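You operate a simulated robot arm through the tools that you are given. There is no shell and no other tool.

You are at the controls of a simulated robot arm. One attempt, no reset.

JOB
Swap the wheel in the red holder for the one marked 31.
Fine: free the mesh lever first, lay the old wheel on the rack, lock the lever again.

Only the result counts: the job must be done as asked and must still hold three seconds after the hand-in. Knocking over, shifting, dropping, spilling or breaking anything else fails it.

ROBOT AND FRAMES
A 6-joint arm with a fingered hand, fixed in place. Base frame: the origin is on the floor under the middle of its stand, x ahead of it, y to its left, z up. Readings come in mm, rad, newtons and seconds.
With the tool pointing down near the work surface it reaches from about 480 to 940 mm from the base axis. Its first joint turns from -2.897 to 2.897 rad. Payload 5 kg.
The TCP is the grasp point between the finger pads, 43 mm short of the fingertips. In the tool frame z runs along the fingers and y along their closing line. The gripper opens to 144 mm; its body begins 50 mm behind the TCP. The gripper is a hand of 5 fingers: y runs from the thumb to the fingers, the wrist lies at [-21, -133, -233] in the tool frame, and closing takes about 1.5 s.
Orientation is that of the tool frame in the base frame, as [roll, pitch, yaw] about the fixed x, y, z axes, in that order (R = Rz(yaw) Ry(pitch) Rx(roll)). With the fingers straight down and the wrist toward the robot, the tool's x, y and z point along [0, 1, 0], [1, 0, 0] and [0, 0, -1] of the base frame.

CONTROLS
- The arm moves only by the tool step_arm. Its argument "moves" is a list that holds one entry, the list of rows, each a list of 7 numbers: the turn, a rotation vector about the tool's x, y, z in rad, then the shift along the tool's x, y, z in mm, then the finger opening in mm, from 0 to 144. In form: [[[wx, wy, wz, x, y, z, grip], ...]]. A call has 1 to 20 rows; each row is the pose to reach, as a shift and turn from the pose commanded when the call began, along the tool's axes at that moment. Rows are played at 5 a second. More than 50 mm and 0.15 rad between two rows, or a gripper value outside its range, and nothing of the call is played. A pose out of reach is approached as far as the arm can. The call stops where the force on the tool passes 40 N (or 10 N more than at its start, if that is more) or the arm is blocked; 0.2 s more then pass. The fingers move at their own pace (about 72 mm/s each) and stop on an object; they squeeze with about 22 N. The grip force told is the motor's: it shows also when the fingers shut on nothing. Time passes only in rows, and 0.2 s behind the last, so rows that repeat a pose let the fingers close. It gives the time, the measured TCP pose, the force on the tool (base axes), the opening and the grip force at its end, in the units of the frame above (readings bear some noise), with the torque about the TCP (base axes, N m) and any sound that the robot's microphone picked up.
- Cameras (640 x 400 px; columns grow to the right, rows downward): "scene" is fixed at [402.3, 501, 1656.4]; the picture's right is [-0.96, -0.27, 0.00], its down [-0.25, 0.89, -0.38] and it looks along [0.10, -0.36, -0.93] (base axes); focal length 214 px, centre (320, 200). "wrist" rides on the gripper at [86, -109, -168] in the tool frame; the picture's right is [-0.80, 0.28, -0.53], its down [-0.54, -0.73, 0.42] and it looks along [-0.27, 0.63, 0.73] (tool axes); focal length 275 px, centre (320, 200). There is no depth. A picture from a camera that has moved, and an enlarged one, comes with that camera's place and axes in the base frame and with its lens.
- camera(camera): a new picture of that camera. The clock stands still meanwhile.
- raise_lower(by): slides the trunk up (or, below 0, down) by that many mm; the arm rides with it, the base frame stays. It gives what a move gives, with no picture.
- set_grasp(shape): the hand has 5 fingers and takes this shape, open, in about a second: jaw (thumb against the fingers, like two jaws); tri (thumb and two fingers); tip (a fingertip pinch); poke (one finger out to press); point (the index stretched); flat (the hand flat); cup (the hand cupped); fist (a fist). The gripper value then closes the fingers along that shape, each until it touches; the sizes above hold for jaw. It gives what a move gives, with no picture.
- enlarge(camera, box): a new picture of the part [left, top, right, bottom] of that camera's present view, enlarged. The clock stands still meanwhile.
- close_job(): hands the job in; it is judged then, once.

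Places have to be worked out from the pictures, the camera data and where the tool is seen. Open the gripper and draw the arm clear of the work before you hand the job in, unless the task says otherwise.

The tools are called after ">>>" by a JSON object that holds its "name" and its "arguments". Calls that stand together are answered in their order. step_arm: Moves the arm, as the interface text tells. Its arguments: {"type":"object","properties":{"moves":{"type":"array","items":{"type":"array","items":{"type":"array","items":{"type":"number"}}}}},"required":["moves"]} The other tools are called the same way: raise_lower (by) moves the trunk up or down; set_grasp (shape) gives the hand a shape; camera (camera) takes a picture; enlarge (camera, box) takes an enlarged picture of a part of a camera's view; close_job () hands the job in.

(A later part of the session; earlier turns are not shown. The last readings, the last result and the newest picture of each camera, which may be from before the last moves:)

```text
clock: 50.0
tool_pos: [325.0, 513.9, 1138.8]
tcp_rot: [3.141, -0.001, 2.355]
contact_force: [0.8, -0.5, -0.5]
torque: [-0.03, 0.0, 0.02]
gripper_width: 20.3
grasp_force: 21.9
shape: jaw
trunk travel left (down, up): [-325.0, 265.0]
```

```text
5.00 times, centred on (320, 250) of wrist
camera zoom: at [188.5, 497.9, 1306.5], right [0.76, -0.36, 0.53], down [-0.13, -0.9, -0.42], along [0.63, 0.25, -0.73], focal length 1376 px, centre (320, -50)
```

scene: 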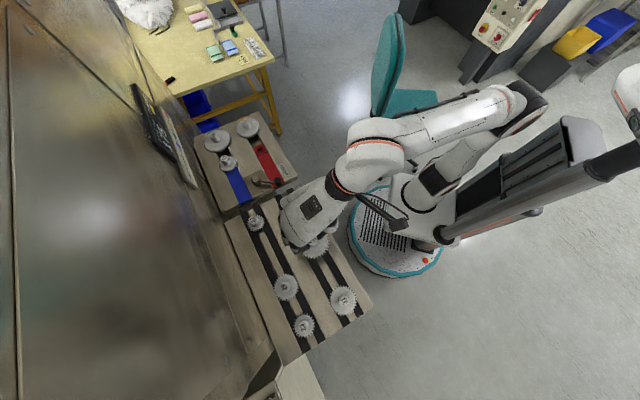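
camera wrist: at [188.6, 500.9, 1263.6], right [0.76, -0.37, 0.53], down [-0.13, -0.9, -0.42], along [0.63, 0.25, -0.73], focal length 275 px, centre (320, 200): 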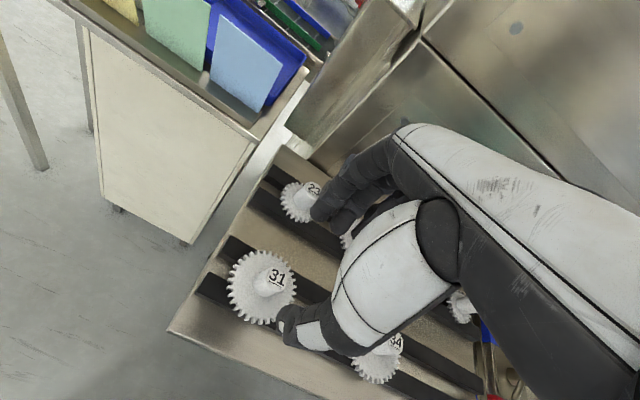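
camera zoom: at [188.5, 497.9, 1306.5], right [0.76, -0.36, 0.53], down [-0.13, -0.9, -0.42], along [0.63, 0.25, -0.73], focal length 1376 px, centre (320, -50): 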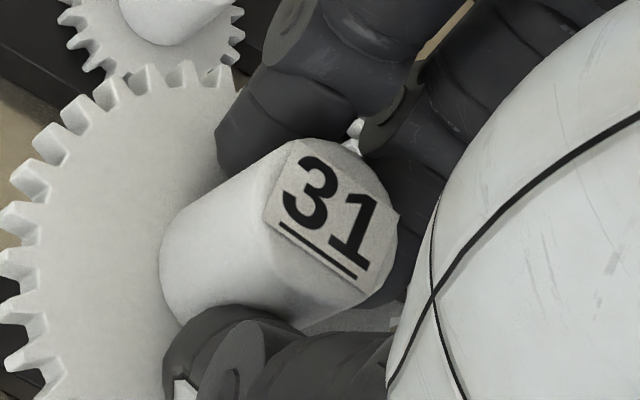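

Wheel 31 is held like 34 was. I'll carry it back along the line to above the red holder at (761, 84).

>>> {"name": "step_arm", "arguments": {"moves": [[[0, 0, 0, -15, 0, 0, 14], [0, 0, 0, -45, 0.4, 0, 14], [0, 0, 0, -83, 0.8, 0, 14], [0, 0, 0, -121, 1.1, 0, 14], [0, 0, 0, -159, 1.5, 0, 14], [0, 0, 0, -197, 1.8, 0, 14], [0, 0, 0, -235, 2.2, 0, 14], [0, 0, 0, -273, 2.5, 0, 14], [0, 0, 0, -311, 2.9, 0, 14], [0, 0, 0, -349, 3.2, 0, 14], [0, 0, 0, -387, 3.6, 0, 14], [0, 0, 0, -425, 4.0, 0, 14], [0, 0, 0, -463, 4.3, 0, 14], [0, 0, 0, -501, 4.7, 0, 14], [0, 0, 0, -539, 5.0, 0, 14], [0, 0, 0, -573, 5.3, 0, 14], [0, 0, 0, -598, 5.6, 0, 14], [0, 0, 0, -612, 5.7, 0, 14], [0, 0, 0, -612, 5.7, 0, 14]]]}}

>>> {"name": "enlarge", "arguments": {"camera": "scene", "box": [225, 90, 295, 160]}}

>>> {"name": "camera", "arguments": {"camera": "wrist"}}

```text
clock: 54.0
tool_pos: [759.4, 82.8, 1136.2]
tcp_rot: [3.14, 0.002, 2.352]
contact_force: [0.8, 0.5, -1.4]
torque: [0.0, 0.01, -0.02]
gripper_width: 20.4
grasp_force: 22.0
shape: jaw
trunk travel left (down, up): [-325.0, 265.0]
```

```text
5.71 times, centred on (260, 125) of scene
camera zoom: at [402.3, 501.0, 1656.4], right [-0.96, -0.27, 0.0], down [-0.25, 0.89, -0.38], along [0.1, -0.36, -0.93], focal length 1226 px, centre (663, 629)
```

zoom: 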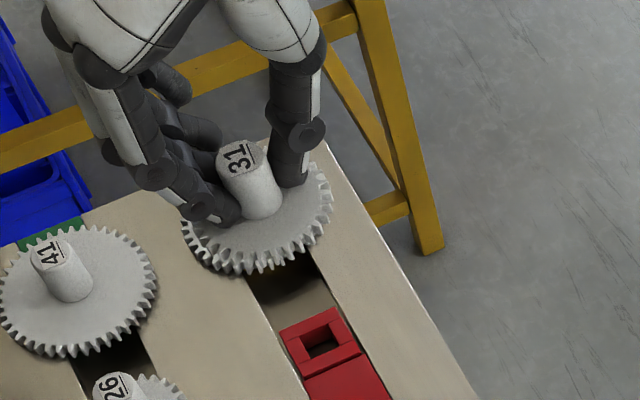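

```text
taken
camera wrist: at [622.2, 68.0, 1303.9], right [0.76, -0.37, 0.54], down [-0.13, -0.9, -0.42], along [0.64, 0.25, -0.73], focal length 275 px, centre (320, 200)
```

wrist: 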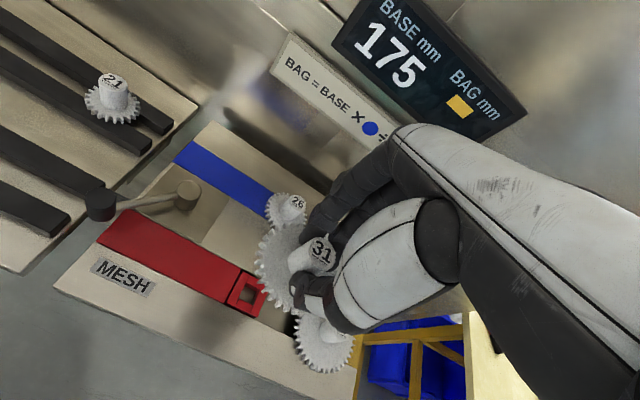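

I'll zoom tightly on 31's label from the scene camera to measure the wheel's rotation against the hole.

>>> {"name": "enlarge", "arguments": {"camera": "scene", "box": [238, 110, 258, 130]}}

>>> {"name": "enlarge", "arguments": {"camera": "wrist", "box": [200, 220, 300, 320]}}

>>> {"name": "enlarge", "arguments": {"camera": "scene", "box": [222, 115, 292, 185]}}

```text
16.00 times, centred on (248, 120) of scene
camera zoom: at [402.3, 501.0, 1656.4], right [-0.96, -0.27, 0.0], down [-0.25, 0.89, -0.38], along [0.1, -0.36, -0.93], focal length 3432 px, centre (1472, 1480)
```

zoom: 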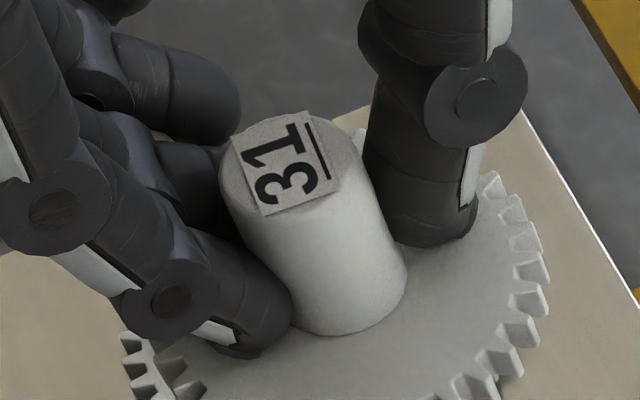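

```text
4.00 times, centred on (250, 270) of wrist
camera zoom: at [622.2, 68.0, 1303.9], right [0.76, -0.37, 0.54], down [-0.13, -0.9, -0.42], along [0.64, 0.25, -0.73], focal length 1101 px, centre (600, -80)
```

zoom: 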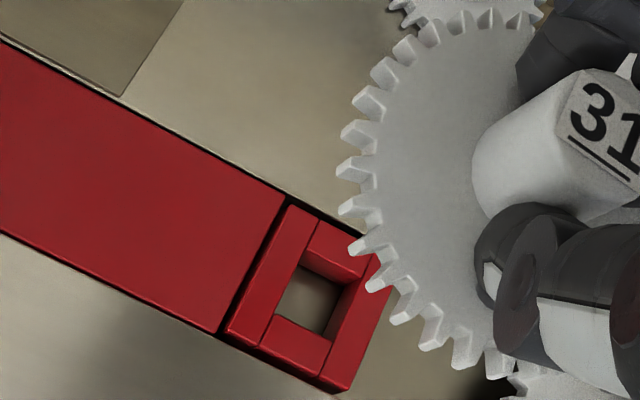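

```text
5.71 times, centred on (257, 150) of scene
camera zoom: at [402.3, 501.0, 1656.4], right [-0.96, -0.27, 0.0], down [-0.25, 0.89, -0.38], along [0.1, -0.36, -0.93], focal length 1226 px, centre (680, 486)
```

zoom: 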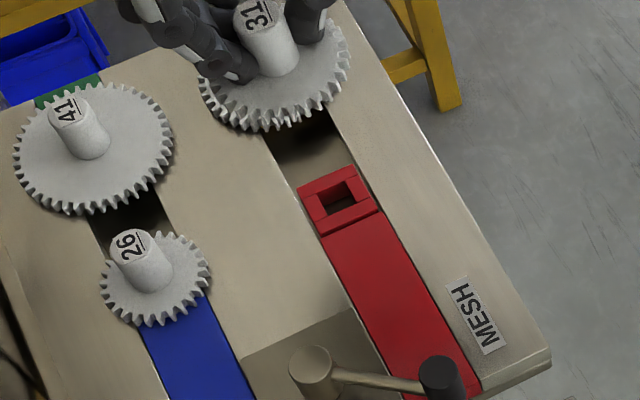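

The label measures about −47.5° against the hole's −45°. To calibrate, I'll check a seated wheel's label (26 in the blue holder) the same way.

>>> {"name": "enlarge", "arguments": {"camera": "scene", "box": [214, 148, 234, 168]}}

>>> {"name": "enlarge", "arguments": {"camera": "scene", "box": [305, 235, 325, 255]}}

```text
16.00 times, centred on (224, 158) of scene
camera zoom: at [402.3, 501.0, 1656.4], right [-0.96, -0.27, 0.0], down [-0.25, 0.89, -0.38], along [0.1, -0.36, -0.93], focal length 3432 px, centre (1856, 872)
```

zoom: 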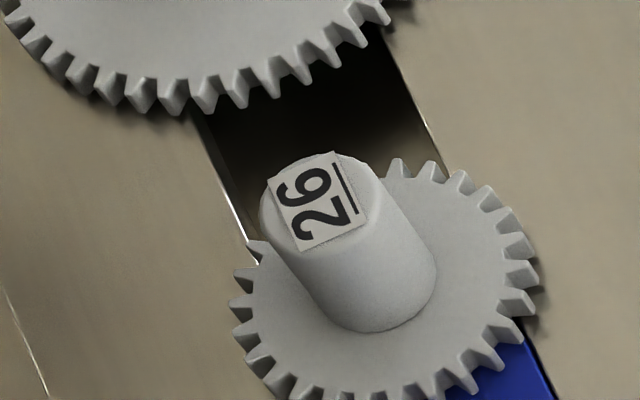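

```text
16.00 times, centred on (315, 245) of scene
camera zoom: at [402.3, 501.0, 1656.4], right [-0.96, -0.27, 0.0], down [-0.25, 0.89, -0.38], along [0.1, -0.36, -0.93], focal length 3432 px, centre (400, -520)
```

zoom: 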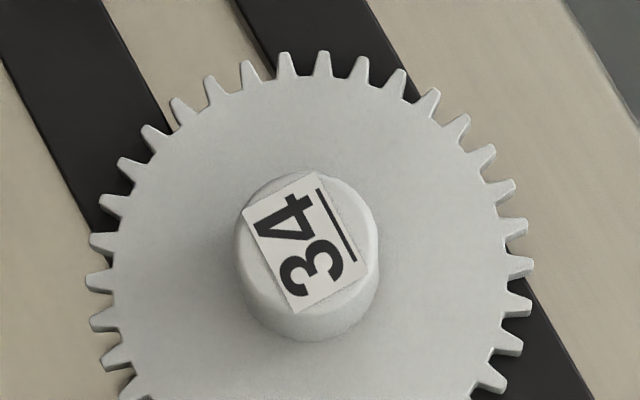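

The seated wheel reads −45 to −46°, so wheel 31 is turned only about 2° clockwise. I'll turn the hand 2° counter-clockwise, nudge 1.3 mm away from the robot, and descend to about 30 mm above the seat for a comparison picture.

>>> {"name": "step_arm", "arguments": {"moves": [[[0, 0, -0.015, 0, 1.3, 25, 14], [0, 0, -0.035, 0, 1.3, 50, 14], [0, 0, -0.035, 0, 1.3, 75, 14], [0, 0, -0.035, 0, 1.3, 92, 14], [0, 0, -0.035, 0, 1.3, 100, 14], [0, 0, -0.035, 0, 1.3, 100, 14]]]}}

>>> {"name": "enlarge", "arguments": {"camera": "scene", "box": [220, 100, 300, 180]}}

>>> {"name": "enlarge", "arguments": {"camera": "wrist", "box": [200, 200, 360, 360]}}

```text
clock: 55.4
tool_pos: [762.0, 84.3, 1038.2]
tcp_rot: [3.14, 0.0, 2.387]
contact_force: [-0.4, 0.5, -0.4]
torque: [-0.03, -0.05, -0.01]
gripper_width: 20.2
grasp_force: 22.0
shape: jaw
trunk travel left (down, up): [-325.0, 265.0]
```

```text
5.00 times, centred on (260, 140) of scene
camera zoom: at [402.3, 501.0, 1656.4], right [-0.96, -0.27, 0.0], down [-0.25, 0.89, -0.38], along [0.1, -0.36, -0.93], focal length 1072 px, centre (620, 500)
```

zoom: 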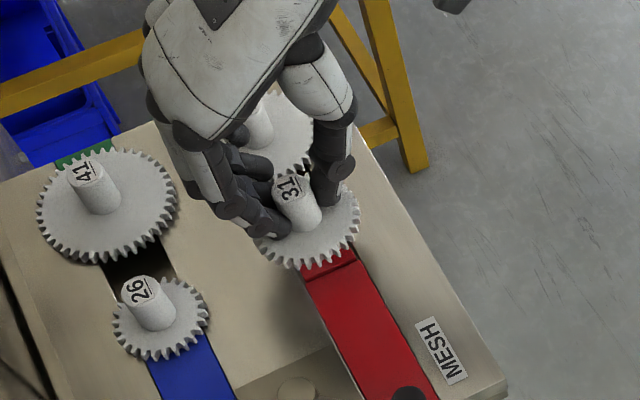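

```text
2.50 times, centred on (280, 280) of wrist
camera zoom: at [625.5, 63.7, 1206.9], right [0.77, -0.34, 0.53], down [-0.1, -0.9, -0.42], along [0.62, 0.27, -0.73], focal length 688 px, centre (420, 0)
```

zoom: 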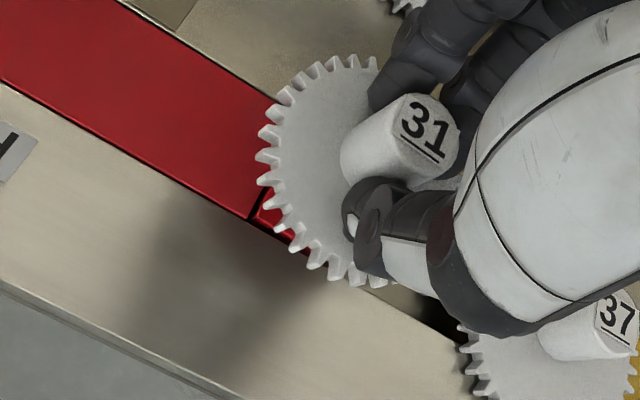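

Alignment looks right: (762.0, 84.3) against a target of about (761.7, 85). Lowering slowly while watching the force.

>>> {"name": "step_arm", "arguments": {"moves": [[[0, 0, 0, 0, 0, 3, 14], [0, 0, 0, 0, 0, 6, 14], [0, 0, 0, 0, 0, 8, 14], [0, 0, 0, 0, 0, 10, 14]]]}}

>>> {"name": "enlarge", "arguments": {"camera": "scene", "box": [240, 120, 280, 160]}}

```text
clock: 56.4
tool_pos: [762.5, 83.4, 1027.8]
tcp_rot: [3.14, 0.0, 2.386]
contact_force: [-0.2, -0.6, -0.2]
torque: [0.01, 0.03, 0.0]
gripper_width: 20.1
grasp_force: 22.1
shape: jaw
trunk travel left (down, up): [-325.0, 265.0]
```

```text
10.00 times, centred on (260, 140) of scene
camera zoom: at [402.3, 501.0, 1656.4], right [-0.96, -0.27, 0.0], down [-0.25, 0.89, -0.38], along [0.1, -0.36, -0.93], focal length 2145 px, centre (920, 800)
```

zoom: 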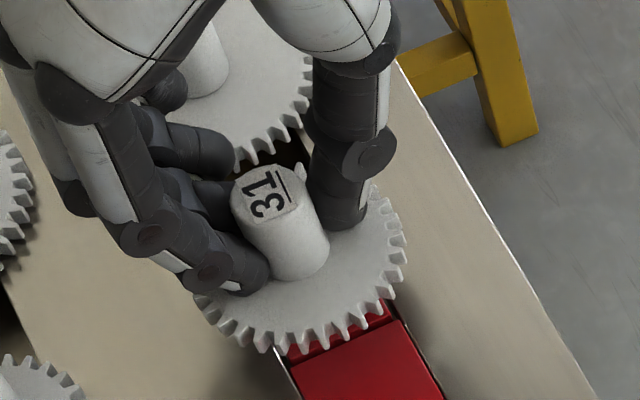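

No contact at z 1028. Continuing in 2 mm steps.

>>> {"name": "step_arm", "arguments": {"moves": [[[0, 0, 0, 0, 0, 2, 14], [0, 0, 0, 0, 0, 4, 14], [0, 0, 0, 0, 0, 6, 14], [0, 0, 0, 0, 0, 8, 14]]]}}

```text
clock: 57.4
tool_pos: [760.4, 84.4, 1020.0]
tcp_rot: [3.141, 0.002, 2.388]
contact_force: [1.0, 0.6, -0.9]
torque: [-0.03, -0.02, 0.01]
gripper_width: 20.3
grasp_force: 22.0
shape: jaw
trunk travel left (down, up): [-325.0, 265.0]
```

Still free at z 1020. Continuing with 1.5 mm steps.

>>> {"name": "step_arm", "arguments": {"moves": [[[0, 0, 0, 0, 0, 1.5, 14], [0, 0, 0, 0, 0, 3, 14], [0, 0, 0, 0, 0, 4.5, 14], [0, 0, 0, 0, 0, 4.5, 14]]]}}

```text
clock: 58.4
tool_pos: [762.4, 85.1, 1015.6]
tcp_rot: [-3.141, 0.001, 2.388]
contact_force: [-0.2, -0.5, 0.1]
torque: [0.03, 0.03, 0.02]
gripper_width: 20.2
grasp_force: 22.5
shape: jaw
trunk travel left (down, up): [-325.0, 265.0]
```

>>> {"name": "step_arm", "arguments": {"moves": [[[0, 0, 0, 0, 0, 1.5, 14], [0, 0, 0, 0, 0, 3, 14], [0, 0, 0, 0, 0, 3, 14]]]}}

>>> {"name": "enlarge", "arguments": {"camera": "scene", "box": [240, 120, 280, 160]}}

>>> {"name": "enlarge", "arguments": {"camera": "wrist", "box": [200, 180, 360, 340]}}

```text
clock: 59.2
tool_pos: [762.0, 84.7, 1012.6]
tcp_rot: [3.141, -0.002, 2.389]
contact_force: [0.5, -0.1, -0.7]
torque: [0.01, 0.05, 0.01]
gripper_width: 20.1
grasp_force: 22.1
shape: jaw
trunk travel left (down, up): [-325.0, 265.0]
```

```text
10.00 times, centred on (260, 140) of scene
camera zoom: at [402.3, 501.0, 1656.4], right [-0.96, -0.27, 0.0], down [-0.25, 0.89, -0.38], along [0.1, -0.36, -0.93], focal length 2145 px, centre (920, 800)
```

zoom: 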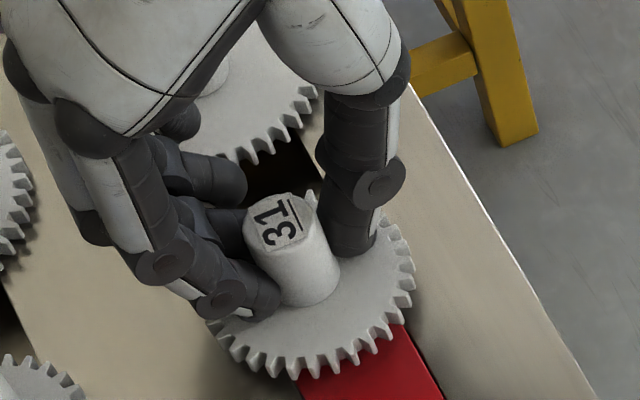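

```text
2.50 times, centred on (280, 260) of wrist
camera zoom: at [626.1, 63.8, 1180.6], right [0.77, -0.34, 0.53], down [-0.1, -0.9, -0.42], along [0.62, 0.27, -0.73], focal length 688 px, centre (420, 50)
```

zoom: 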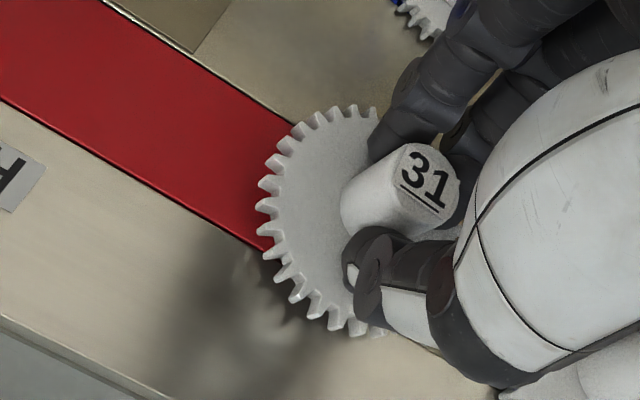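

Still no resistance at z 1012.6, about 7 mm above the seat. Continuing in 1 mm steps.

>>> {"name": "step_arm", "arguments": {"moves": [[[0, 0, 0, 0, 0, 1, 14], [0, 0, 0, 0, 0, 2, 14], [0, 0, 0, 0, 0, 3, 14], [0, 0, 0, 0, 0, 3, 14]]]}}

```text
clock: 60.2
tool_pos: [762.1, 82.4, 1009.6]
tcp_rot: [-3.141, -0.001, 2.388]
contact_force: [0.1, -0.2, -0.6]
torque: [-0.01, -0.03, -0.01]
gripper_width: 20.2
grasp_force: 21.9
shape: jaw
trunk travel left (down, up): [-325.0, 265.0]
```

>>> {"name": "step_arm", "arguments": {"moves": [[[0, 0, 0, 0, 0, 1, 14], [0, 0, 0, 0, 0, 2, 14], [0, 0, 0, 0, 0, 3, 14], [0, 0, 0, 0, 0, 3, 14]]]}}

```text
clock: 61.2
tool_pos: [761.0, 84.2, 1005.9]
tcp_rot: [3.14, 0.001, 2.388]
contact_force: [0.3, 0.7, -0.7]
torque: [0.03, -0.04, -0.03]
gripper_width: 19.8
grasp_force: 21.9
shape: jaw
trunk travel left (down, up): [-325.0, 265.0]
```

At z 1005.9 still free, right at the expected seat level. One more millimetre at a time.

>>> {"name": "step_arm", "arguments": {"moves": [[[0, 0, 0, 0, 0, 1, 14], [0, 0, 0, 0, 0, 2, 14], [0, 0, 0, 0, 0, 2, 14]]]}}

>>> {"name": "enlarge", "arguments": {"camera": "scene", "box": [240, 120, 280, 160]}}

>>> {"name": "enlarge", "arguments": {"camera": "wrist", "box": [200, 180, 360, 340]}}

```text
clock: 62.0
tool_pos: [762.6, 83.4, 1005.2]
tcp_rot: [3.142, 0.001, 2.388]
contact_force: [0.6, -0.8, 1.8]
torque: [-0.02, -0.02, 0.0]
gripper_width: 20.2
grasp_force: 21.6
shape: jaw
trunk travel left (down, up): [-325.0, 265.0]
```

```text
10.00 times, centred on (260, 140) of scene
camera zoom: at [402.3, 501.0, 1656.4], right [-0.96, -0.27, 0.0], down [-0.25, 0.89, -0.38], along [0.1, -0.36, -0.93], focal length 2145 px, centre (920, 800)
```

zoom: 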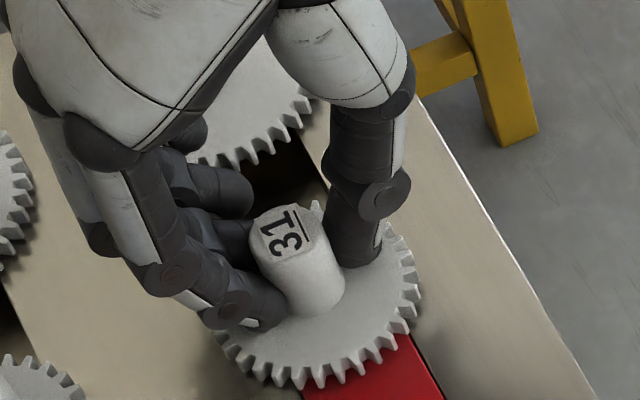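

```text
2.50 times, centred on (280, 260) of wrist
camera zoom: at [625.6, 63.6, 1173.6], right [0.77, -0.34, 0.53], down [-0.1, -0.9, -0.42], along [0.62, 0.27, -0.73], focal length 688 px, centre (420, 50)
```

zoom: 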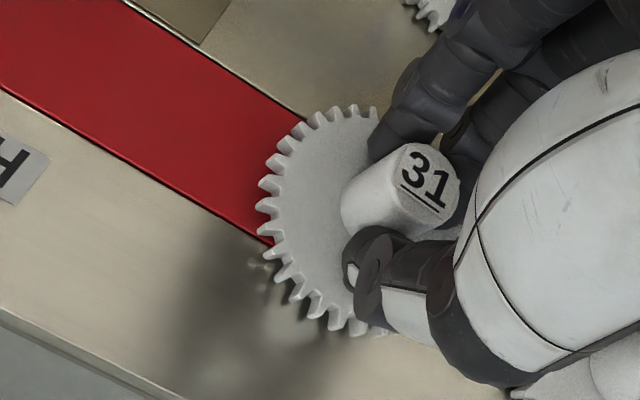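

First touch (+1.8 N). Pressing 1–2 mm more to confirm it is seated.

>>> {"name": "step_arm", "arguments": {"moves": [[[0, 0, 0, 0, 0, 1, 14], [0, 0, 0, 0, 0, 1.5, 14], [0, 0, 0, 0, 0, 1.5, 14]]]}}

```text
clock: 62.8
tool_pos: [761.7, 82.9, 1005.4]
tcp_rot: [3.14, 0.002, 2.386]
contact_force: [1.8, -0.9, 11.7]
torque: [-0.12, 0.07, -0.02]
gripper_width: 19.8
grasp_force: 22.2
shape: jaw
trunk travel left (down, up): [-325.0, 265.0]
```

Seated at the same level as wheel 34 was (11.7 N at z≈1005). Easing off and opening the fingers.

>>> {"name": "step_arm", "arguments": {"moves": [[[0, 0, 0, 0, 0, -1, 14], [0, 0, 0, 0, 0, -1, 24], [0, 0, 0, 0, 0, -1, 34], [0, 0, 0, 0, 0, -1, 48], [0, 0, 0, 0, 0, -1, 60], [0, 0, 0, 0, 0, -1, 72], [0, 0, 0, 0, 0, -1, 72]]]}}

>>> {"name": "enlarge", "arguments": {"camera": "scene", "box": [240, 120, 280, 160]}}

>>> {"name": "enlarge", "arguments": {"camera": "wrist", "box": [200, 180, 360, 340]}}

```text
clock: 64.4
tool_pos: [762.7, 86.0, 1003.3]
tcp_rot: [-3.138, 0.0, 2.389]
contact_force: [-0.3, -0.2, 0.7]
torque: [0.01, -0.02, 0.0]
gripper_width: 71.8
grasp_force: 0.0
shape: jaw
trunk travel left (down, up): [-325.0, 265.0]
```

```text
10.00 times, centred on (260, 140) of scene
camera zoom: at [402.3, 501.0, 1656.4], right [-0.96, -0.27, 0.0], down [-0.25, 0.89, -0.38], along [0.1, -0.36, -0.93], focal length 2145 px, centre (920, 800)
```

zoom: 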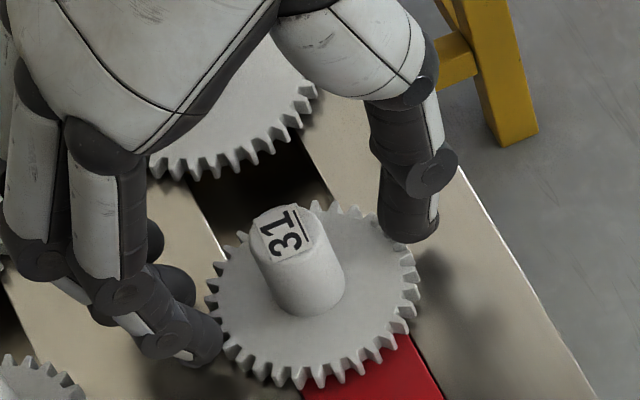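

```text
2.50 times, centred on (280, 260) of wrist
camera zoom: at [626.1, 63.6, 1172.0], right [0.78, -0.34, 0.53], down [-0.1, -0.9, -0.42], along [0.62, 0.27, -0.73], focal length 688 px, centre (420, 50)
```

zoom: 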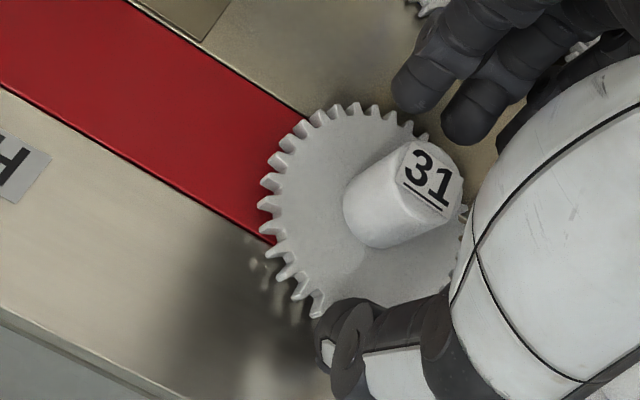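

Released; wheel 31 stands in place. Lifting clear and checking.

>>> {"name": "step_arm", "arguments": {"moves": [[[0, 0, 0, 0, 0, -12, 76], [0, 0, 0, 0, 0, -30, 80], [0, 0, 0, 0, 0, -55, 80], [0, 0, 0, 0, -15, -80, 80], [0, 0, 0, 0, -40, -95, 80], [0, 0, 0, 0, -70, -95, 80], [0, 0, 0, 0, -100, -95, 80], [0, 0, 0, 0, -100, -95, 80]]]}}

>>> {"name": "enlarge", "arguments": {"camera": "scene", "box": [235, 120, 285, 170]}}

>>> {"name": "camera", "arguments": {"camera": "wrist"}}

>>> {"name": "camera", "arguments": {"camera": "scene"}}

```text
clock: 66.2
tool_pos: [693.9, 11.1, 1100.1]
tcp_rot: [3.141, 0.0, 2.389]
contact_force: [0.6, 0.4, -0.4]
torque: [0.01, -0.04, -0.01]
gripper_width: 79.8
grasp_force: 0.0
shape: jaw
trunk travel left (down, up): [-325.0, 265.0]
```

```text
8.00 times, centred on (260, 145) of scene
camera zoom: at [402.3, 501.0, 1656.4], right [-0.96, -0.27, 0.0], down [-0.25, 0.89, -0.38], along [0.1, -0.36, -0.93], focal length 1716 px, centre (800, 640)
```

zoom: 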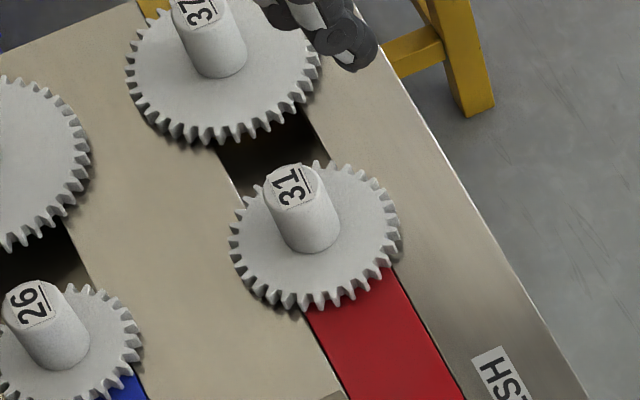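

```text
taken
camera wrist: at [557.8, -9.1, 1267.6], right [0.77, -0.34, 0.53], down [-0.1, -0.9, -0.42], along [0.62, 0.27, -0.73], focal length 275 px, centre (320, 200)
```

wrist: 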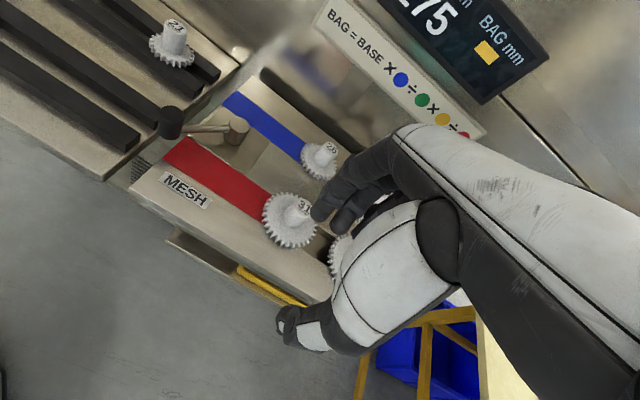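

```text
taken
```

scene: 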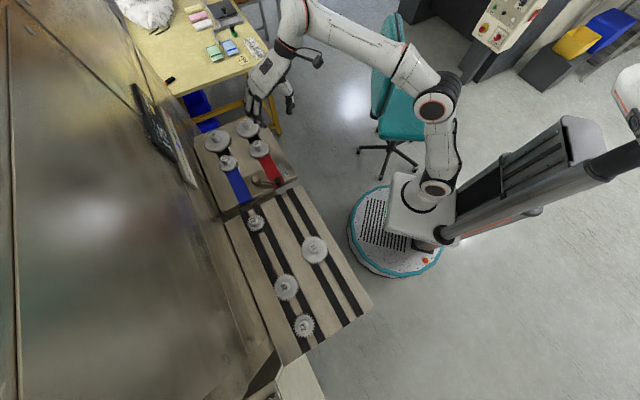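

Wheel 31 is level and seated in the red holder. Next I need to lock the lever, so I'll zoom in on the lever for its current position.

>>> {"name": "enlarge", "arguments": {"camera": "scene", "box": [240, 160, 290, 210]}}

>>> {"name": "enlarge", "arguments": {"camera": "wrist", "box": [140, 80, 260, 180]}}

```text
8.00 times, centred on (265, 185) of scene
camera zoom: at [402.3, 501.0, 1656.4], right [-0.96, -0.27, 0.0], down [-0.25, 0.89, -0.38], along [0.1, -0.36, -0.93], focal length 1716 px, centre (760, 320)
```

zoom: 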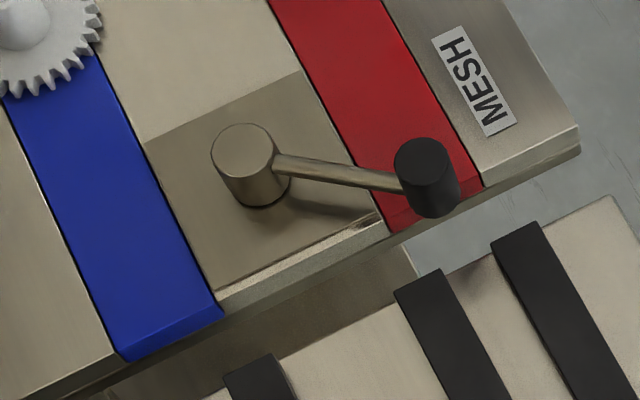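

```text
4.00 times, centred on (200, 130) of wrist
camera zoom: at [557.8, -9.1, 1267.6], right [0.77, -0.34, 0.53], down [-0.1, -0.9, -0.42], along [0.62, 0.27, -0.73], focal length 1101 px, centre (800, 480)
```

zoom: 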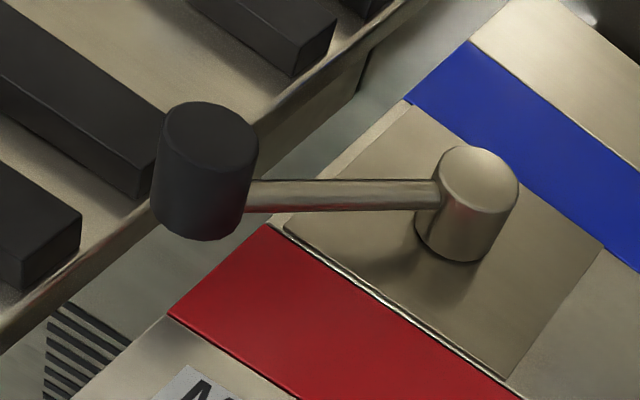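

The lever is at about −174.5°, with the knob at (631, 213) and the pivot at (718, 221); its locked angle was about −95.6°. I'll swing the hand back over the knob, thumb on the far side, at z≈1100.

>>> {"name": "step_arm", "arguments": {"moves": [[[0, 0, 0.136, 12, 7, 0, 80], [0, 0, 0.272, 24, 14, 0, 80], [0, 0, 0.408, 37, 21, 0, 80], [0, 0, 0.544, 49, 28, 0, 80], [0, 0, 0.68, 61, 35, 0, 80], [0, 0, 0.816, 74, 42, 0, 80], [0, 0, 0.952, 86, 49, 0, 80], [0, 0, 1.088, 98, 56, 0, 80], [0, 0, 1.224, 110, 62, 0, 80], [0, 0, 1.36, 123, 69, 0, 80], [0, 0, 1.496, 135, 76, 0, 80], [0, 0, 1.632, 147, 83, 0, 80], [0, 0, 1.768, 160, 90, 0, 80], [0, 0, 1.904, 172, 97, 0, 80], [0, 0, 2.04, 183.9, 104.2, 0, 80], [0, 0, 2.04, 183.9, 104.2, 0, 80]]]}}

>>> {"name": "camera", "arguments": {"camera": "wrist"}}

>>> {"name": "enlarge", "arguments": {"camera": "scene", "box": [200, 100, 320, 220]}}

```text
clock: 69.6
tool_pos: [631.3, 214.6, 1099.4]
tcp_rot: [3.141, 0.0, 0.345]
contact_force: [-0.5, 0.2, -0.6]
torque: [0.0, 0.02, 0.02]
gripper_width: 79.8
grasp_force: 0.0
shape: jaw
trunk travel left (down, up): [-325.0, 265.0]
```

```text
taken
camera wrist: at [676.3, 344.5, 1267.4], right [-0.65, -0.54, 0.53], down [-0.76, 0.5, -0.42], along [-0.04, -0.68, -0.73], focal length 275 px, centre (320, 200)
```

wrist: 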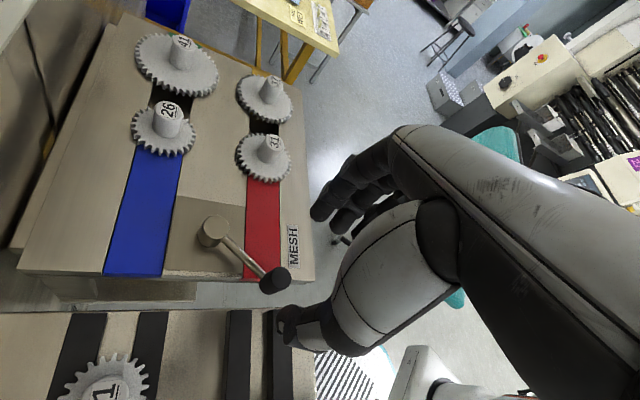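

```text
3.33 times, centred on (260, 160) of scene
camera zoom: at [402.3, 501.0, 1656.4], right [-0.96, -0.27, 0.0], down [-0.25, 0.89, -0.38], along [0.1, -0.36, -0.93], focal length 715 px, centre (520, 333)
```

zoom: 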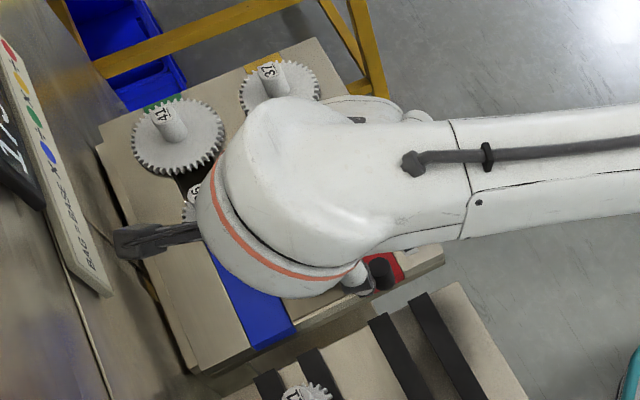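

The hand is above the knob, with thumb and fingers on either side. Descending to z≈1012 around the knob.

>>> {"name": "step_arm", "arguments": {"moves": [[[0, 0, 0, 0, 0, 20, 80], [0, 0, 0, 0, 0, 40, 80], [0, 0, 0, 0, 0, 60, 80], [0, 0, 0, 0, 0, 75, 80], [0, 0, 0, 0, 0, 87, 80], [0, 0, 0, 0, 0, 87, 80]]]}}

>>> {"name": "enlarge", "arguments": {"camera": "wrist", "box": [180, 150, 400, 370]}}

```text
clock: 71.0
tool_pos: [630.0, 213.3, 1011.4]
tcp_rot: [3.141, 0.002, 0.347]
contact_force: [0.9, 0.1, 0.1]
torque: [0.02, 0.0, 0.02]
gripper_width: 79.8
grasp_force: 0.1
shape: jaw
trunk travel left (down, up): [-325.0, 265.0]
```

```text
1.82 times, centred on (290, 260) of wrist
camera zoom: at [675.3, 344.5, 1179.8], right [-0.65, -0.54, 0.53], down [-0.76, 0.5, -0.42], along [-0.04, -0.68, -0.73], focal length 500 px, centre (374, 91)
```

zoom: 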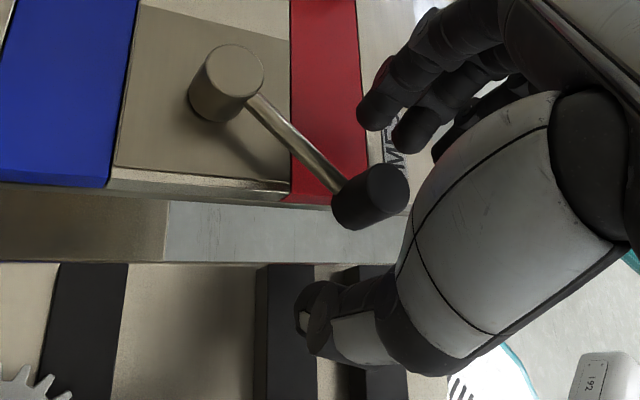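

The knob is between thumb and fingers. I'll close to 36 mm and begin pushing counter-clockwise with the thumb along the arc.

>>> {"name": "step_arm", "arguments": {"moves": [[[0, 0, 0, 0, 0, 0, 60], [0, 0, 0, 0, 0, 0, 45], [0, 0, 0, 0, 0, 0, 36], [0, 0, 0, 0, 0, 0, 36], [0, 0, 0, 0.4, 6.4, 0, 36], [0, 0, -0.07, -0.6, 13.1, 0, 36], [0, 0, -0.14, -1.2, 20.6, 0, 36], [0, 0, -0.21, -1.0, 28.1, 0, 36]]]}}

>>> {"name": "enlarge", "arguments": {"camera": "wrist", "box": [180, 150, 400, 370]}}

```text
clock: 72.8
tool_pos: [638.9, 185.4, 1012.2]
tcp_rot: [3.141, 0.001, 0.558]
contact_force: [-0.3, -0.2, 0.0]
torque: [-0.01, 0.04, 0.02]
gripper_width: 36.6
grasp_force: 0.0
shape: jaw
trunk travel left (down, up): [-325.0, 265.0]
```

```text
1.82 times, centred on (290, 260) of wrist
camera zoom: at [655.9, 323.5, 1179.9], right [-0.53, -0.66, 0.53], down [-0.84, 0.33, -0.42], along [0.1, -0.67, -0.73], focal length 500 px, centre (374, 91)
```

zoom: 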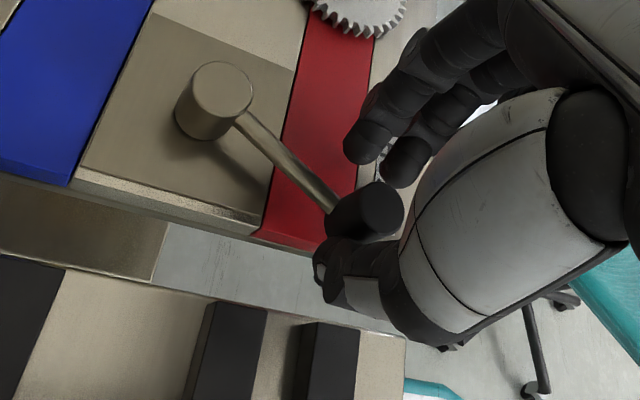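

The lever follows the thumb with almost no force. Continuing along the arc.

>>> {"name": "step_arm", "arguments": {"moves": [[[0, 0, -0.07, -0.7, 7.4, 0, 36], [0, 0, -0.14, -0.95, 15.0, 0, 36], [0, 0, -0.21, -0.4, 22.5, 0, 36], [0, 0, -0.28, 0.7, 29.9, 0, 36]]]}}

>>> {"name": "enlarge", "arguments": {"camera": "wrist", "box": [180, 150, 400, 370]}}

>>> {"name": "enlarge", "arguments": {"camera": "scene", "box": [190, 105, 310, 205]}}

```text
clock: 73.8
tool_pos: [653.9, 161.4, 1012.9]
tcp_rot: [3.141, 0.001, 0.839]
contact_force: [-0.8, -0.4, -0.7]
torque: [-0.02, 0.05, 0.01]
gripper_width: 36.8
grasp_force: 0.1
shape: jaw
trunk travel left (down, up): [-325.0, 265.0]
```

```text
1.82 times, centred on (290, 260) of wrist
camera zoom: at [633.1, 297.9, 1180.3], right [-0.32, -0.78, 0.53], down [-0.9, 0.08, -0.42], along [0.29, -0.62, -0.73], focal length 500 px, centre (374, 91)
```

zoom: 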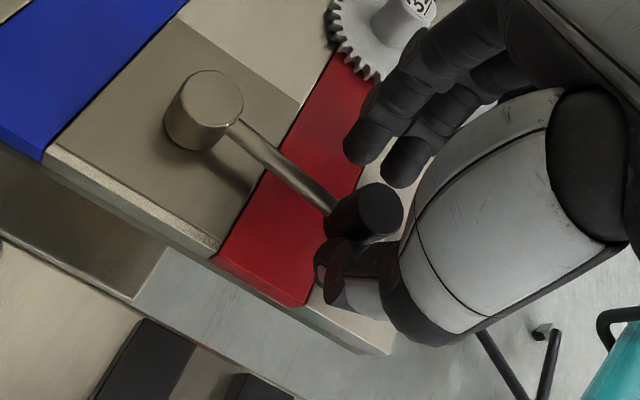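

```text
4.00 times, centred on (250, 155) of scene
camera zoom: at [402.3, 501.0, 1656.4], right [-0.96, -0.27, 0.0], down [-0.25, 0.89, -0.38], along [0.1, -0.36, -0.93], focal length 858 px, centre (600, 380)
```

zoom: 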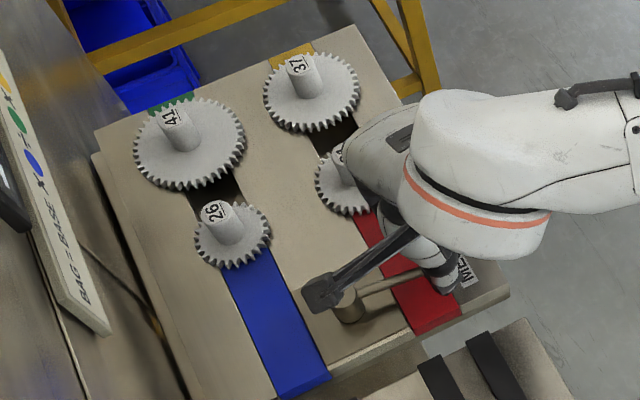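

The slides have not re-engaged yet. Continuing counter-clockwise.

>>> {"name": "step_arm", "arguments": {"moves": [[[0, 0, -0.07, -0.3, 7.5, 0, 36], [0, 0, -0.14, 0.1, 15.0, 0, 36], [0, 0, -0.21, 1.1, 22.6, 0, 36], [0, 0, -0.28, 2.7, 29.8, 0, 36]]]}}

>>> {"name": "enlarge", "arguments": {"camera": "wrist", "box": [180, 150, 400, 370]}}

>>> {"name": "enlarge", "arguments": {"camera": "scene", "box": [190, 105, 310, 205]}}

```text
clock: 74.8
tool_pos: [679.7, 144.8, 1012.6]
tcp_rot: [-3.141, -0.001, 1.119]
contact_force: [-1.5, -0.6, -0.6]
torque: [0.01, -0.01, -0.02]
gripper_width: 36.2
grasp_force: 0.1
shape: jaw
trunk travel left (down, up): [-325.0, 265.0]
```

```text
1.82 times, centred on (290, 260) of wrist
camera zoom: at [620.4, 268.7, 1181.1], right [-0.09, -0.84, 0.53], down [-0.89, -0.17, -0.42], along [0.45, -0.51, -0.73], focal length 500 px, centre (374, 91)
```

zoom: 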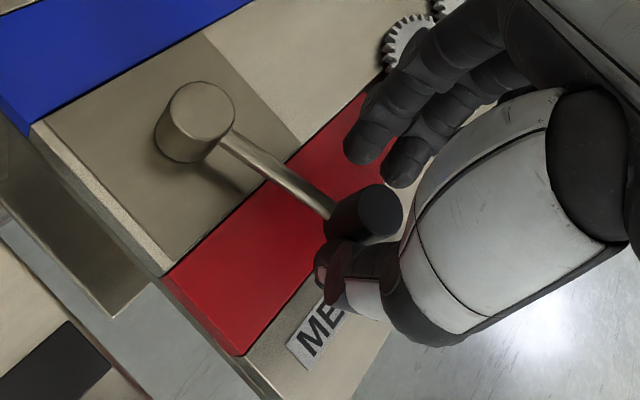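

```text
4.00 times, centred on (250, 155) of scene
camera zoom: at [402.3, 501.0, 1656.4], right [-0.96, -0.27, 0.0], down [-0.25, 0.89, -0.38], along [0.1, -0.36, -0.93], focal length 858 px, centre (600, 380)
```

zoom: 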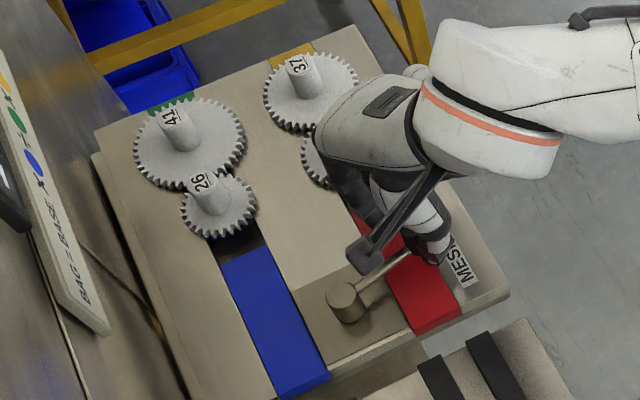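

The 26 wheel has moved back toward mesh and the slides are advancing. Continuing in steps toward the locked angle.

>>> {"name": "step_arm", "arguments": {"moves": [[[0, 0, -0.07, 0.3, 7.5, 0, 36], [0, 0, -0.14, 1.2, 15.0, 0, 36], [0, 0, -0.21, 2.6, 22.3, 0, 36]]]}}

>>> {"name": "enlarge", "arguments": {"camera": "wrist", "box": [180, 150, 400, 370]}}

>>> {"name": "enlarge", "arguments": {"camera": "scene", "box": [190, 105, 310, 205]}}

```text
clock: 75.6
tool_pos: [700.7, 135.7, 1013.5]
tcp_rot: [-3.139, 0.0, 1.329]
contact_force: [-0.9, 0.1, 0.0]
torque: [-0.01, 0.02, 0.02]
gripper_width: 36.2
grasp_force: 0.1
shape: jaw
trunk travel left (down, up): [-325.0, 265.0]
```

```text
1.82 times, centred on (290, 260) of wrist
camera zoom: at [617.1, 245.2, 1180.8], right [0.08, -0.84, 0.53], down [-0.84, -0.35, -0.42], along [0.54, -0.41, -0.73], focal length 500 px, centre (374, 91)
```

zoom: 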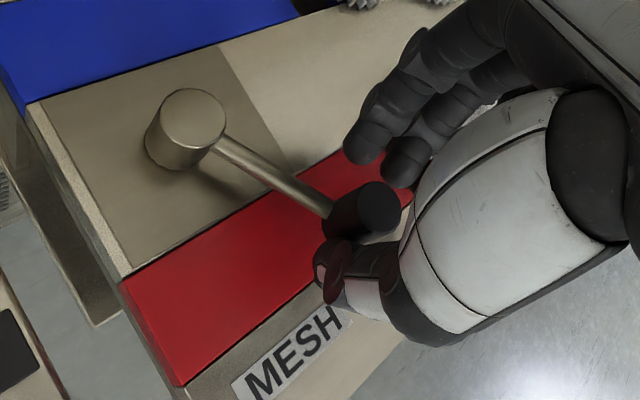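

```text
4.00 times, centred on (250, 155) of scene
camera zoom: at [402.3, 501.0, 1656.4], right [-0.96, -0.27, 0.0], down [-0.25, 0.89, -0.38], along [0.1, -0.36, -0.93], focal length 858 px, centre (600, 380)
```

zoom: 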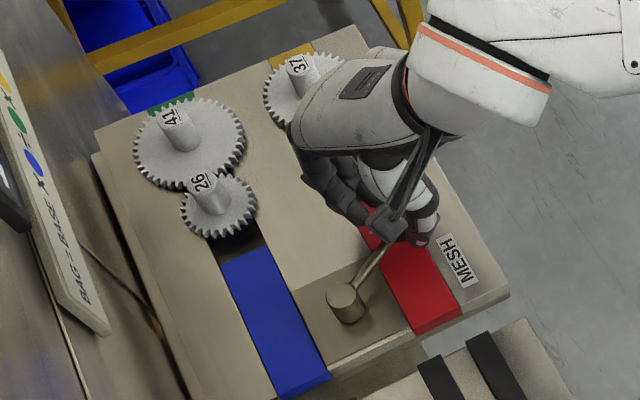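

Nearly there. Pushing the last degrees and watching for the locked stop.

>>> {"name": "step_arm", "arguments": {"moves": [[[0, 0, -0.05, 0.3, 3.8, 0, 36], [0, 0, -0.08, 0.6, 7.6, 0, 36], [0, 0, -0.11, 1.2, 11.2, 0, 36], [0, 0, -0.14, 1.9, 14.5, 0, 36]]]}}

>>> {"name": "enlarge", "arguments": {"camera": "wrist", "box": [180, 150, 400, 370]}}

```text
clock: 76.6
tool_pos: [715.4, 134.2, 1011.2]
tcp_rot: [-3.141, -0.001, 1.467]
contact_force: [-2.3, -0.8, 1.6]
torque: [-0.01, 0.09, 0.05]
gripper_width: 36.5
grasp_force: 0.3
shape: jaw
trunk travel left (down, up): [-325.0, 265.0]
```

```text
1.82 times, centred on (290, 260) of wrist
camera zoom: at [617.5, 230.9, 1180.4], right [0.2, -0.82, 0.53], down [-0.78, -0.47, -0.42], along [0.6, -0.33, -0.73], focal length 500 px, centre (374, 91)
```

zoom: 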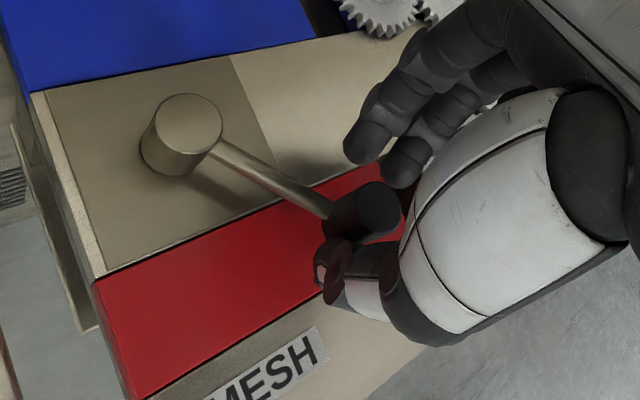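

The reaction is beginning (−2.3 N). I'll push a further 3 mm, then 6 mm, to seat it firmly against the lock stop.

>>> {"name": "step_arm", "arguments": {"moves": [[[0, 0, -0.02, 0.2, 2, 0, 36], [0, 0, -0.03, 0.4, 4, 0, 36], [0, 0, -0.03, 0.4, 4, 0, 36]]]}}

>>> {"name": "enlarge", "arguments": {"camera": "scene", "box": [190, 105, 310, 205]}}

```text
clock: 77.4
tool_pos: [719.3, 134.5, 1012.6]
tcp_rot: [-3.141, 0.0, 1.498]
contact_force: [-4.8, 0.1, 0.1]
torque: [0.0, 0.15, -0.01]
gripper_width: 37.0
grasp_force: 0.1
shape: jaw
trunk travel left (down, up): [-325.0, 265.0]
```

```text
4.00 times, centred on (250, 155) of scene
camera zoom: at [402.3, 501.0, 1656.4], right [-0.96, -0.27, 0.0], down [-0.25, 0.89, -0.38], along [0.1, -0.36, -0.93], focal length 858 px, centre (600, 380)
```

zoom: 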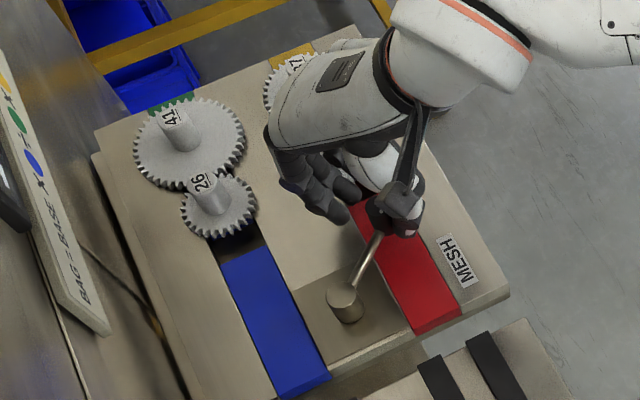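

Resistance is now about 5 N. A few more millimetres to confirm a firm stop.

>>> {"name": "step_arm", "arguments": {"moves": [[[0, 0, 0, 0, 2, 0, 36], [0, 0, 0, 0, 4, 0, 36], [0, 0, 0, 0, 4, 0, 36]]]}}

>>> {"name": "enlarge", "arguments": {"camera": "wrist", "box": [180, 150, 400, 370]}}

```text
clock: 78.2
tool_pos: [722.7, 134.6, 1011.8]
tcp_rot: [3.141, 0.0, 1.498]
contact_force: [-6.1, 1.3, 4.2]
torque: [0.08, 0.34, -0.02]
gripper_width: 38.2
grasp_force: 0.0
shape: jaw
trunk travel left (down, up): [-325.0, 265.0]
```

```text
1.82 times, centred on (290, 260) of wrist
camera zoom: at [621.9, 227.4, 1180.8], right [0.22, -0.82, 0.53], down [-0.76, -0.49, -0.42], along [0.61, -0.31, -0.73], focal length 500 px, centre (374, 91)
```

zoom: 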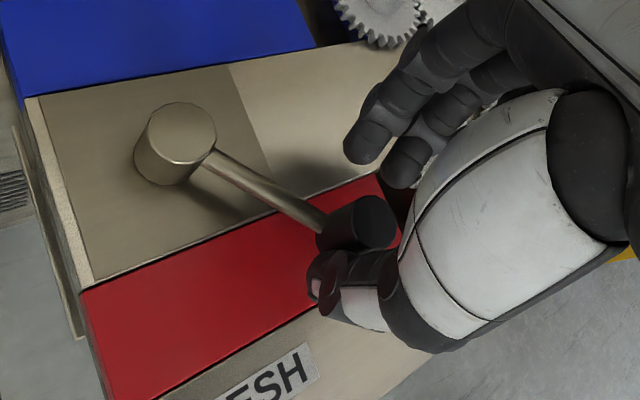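

The thumb is now flexing against the stop, so the lever is home. I'll back off, open slightly and lift clear.

>>> {"name": "step_arm", "arguments": {"moves": [[[0, 0, 0, 0, -6, 0, 38], [0, 0, 0, 0, -11, 0, 44], [0, 0, 0, 0, -12, 0, 50], [0, 0, 0, 0, -12, 0, 52], [0, 0, 0, 0, -12, -15, 52], [0, 0, 0, 0, -12, -40, 52], [0, 0, 0, 0, -12, -70, 60], [0, 0, 0, 0, -12, -100, 60], [0, 0, 0, 0, -12, -100, 60]]]}}

>>> {"name": "enlarge", "arguments": {"camera": "scene", "box": [190, 105, 310, 205]}}

>>> {"name": "camera", "arguments": {"camera": "wrist"}}

```text
clock: 80.2
tool_pos: [711.6, 132.8, 1113.1]
tcp_rot: [-3.141, 0.001, 1.498]
contact_force: [0.2, 0.4, 0.5]
torque: [0.01, -0.02, -0.01]
gripper_width: 59.8
grasp_force: 0.0
shape: jaw
trunk travel left (down, up): [-325.0, 265.0]
```

```text
4.00 times, centred on (250, 155) of scene
camera zoom: at [402.3, 501.0, 1656.4], right [-0.96, -0.27, 0.0], down [-0.25, 0.89, -0.38], along [0.1, -0.36, -0.93], focal length 858 px, centre (600, 380)
```

zoom: 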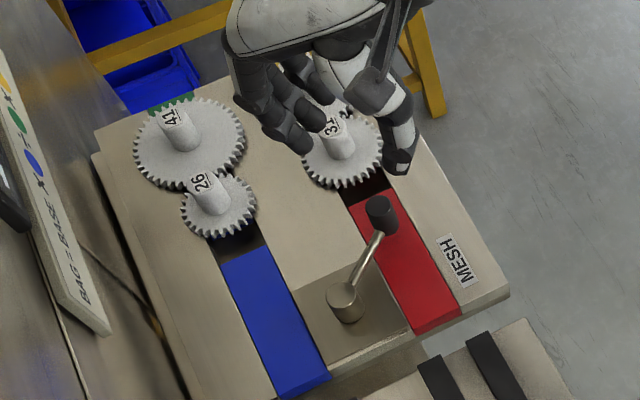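

```text
taken
camera wrist: at [610.5, 226.8, 1281.6], right [0.22, -0.81, 0.53], down [-0.76, -0.49, -0.42], along [0.6, -0.31, -0.73], focal length 275 px, centre (320, 200)
```

wrist: 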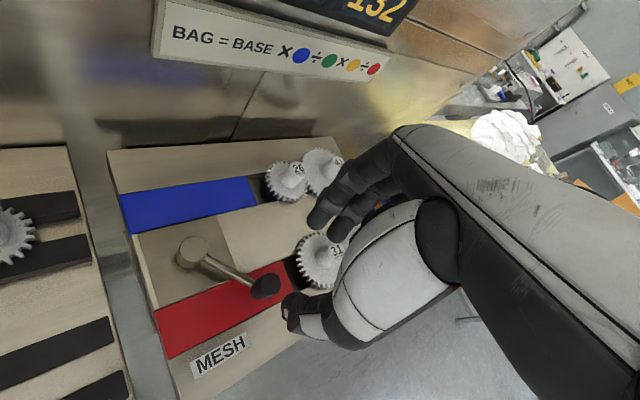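

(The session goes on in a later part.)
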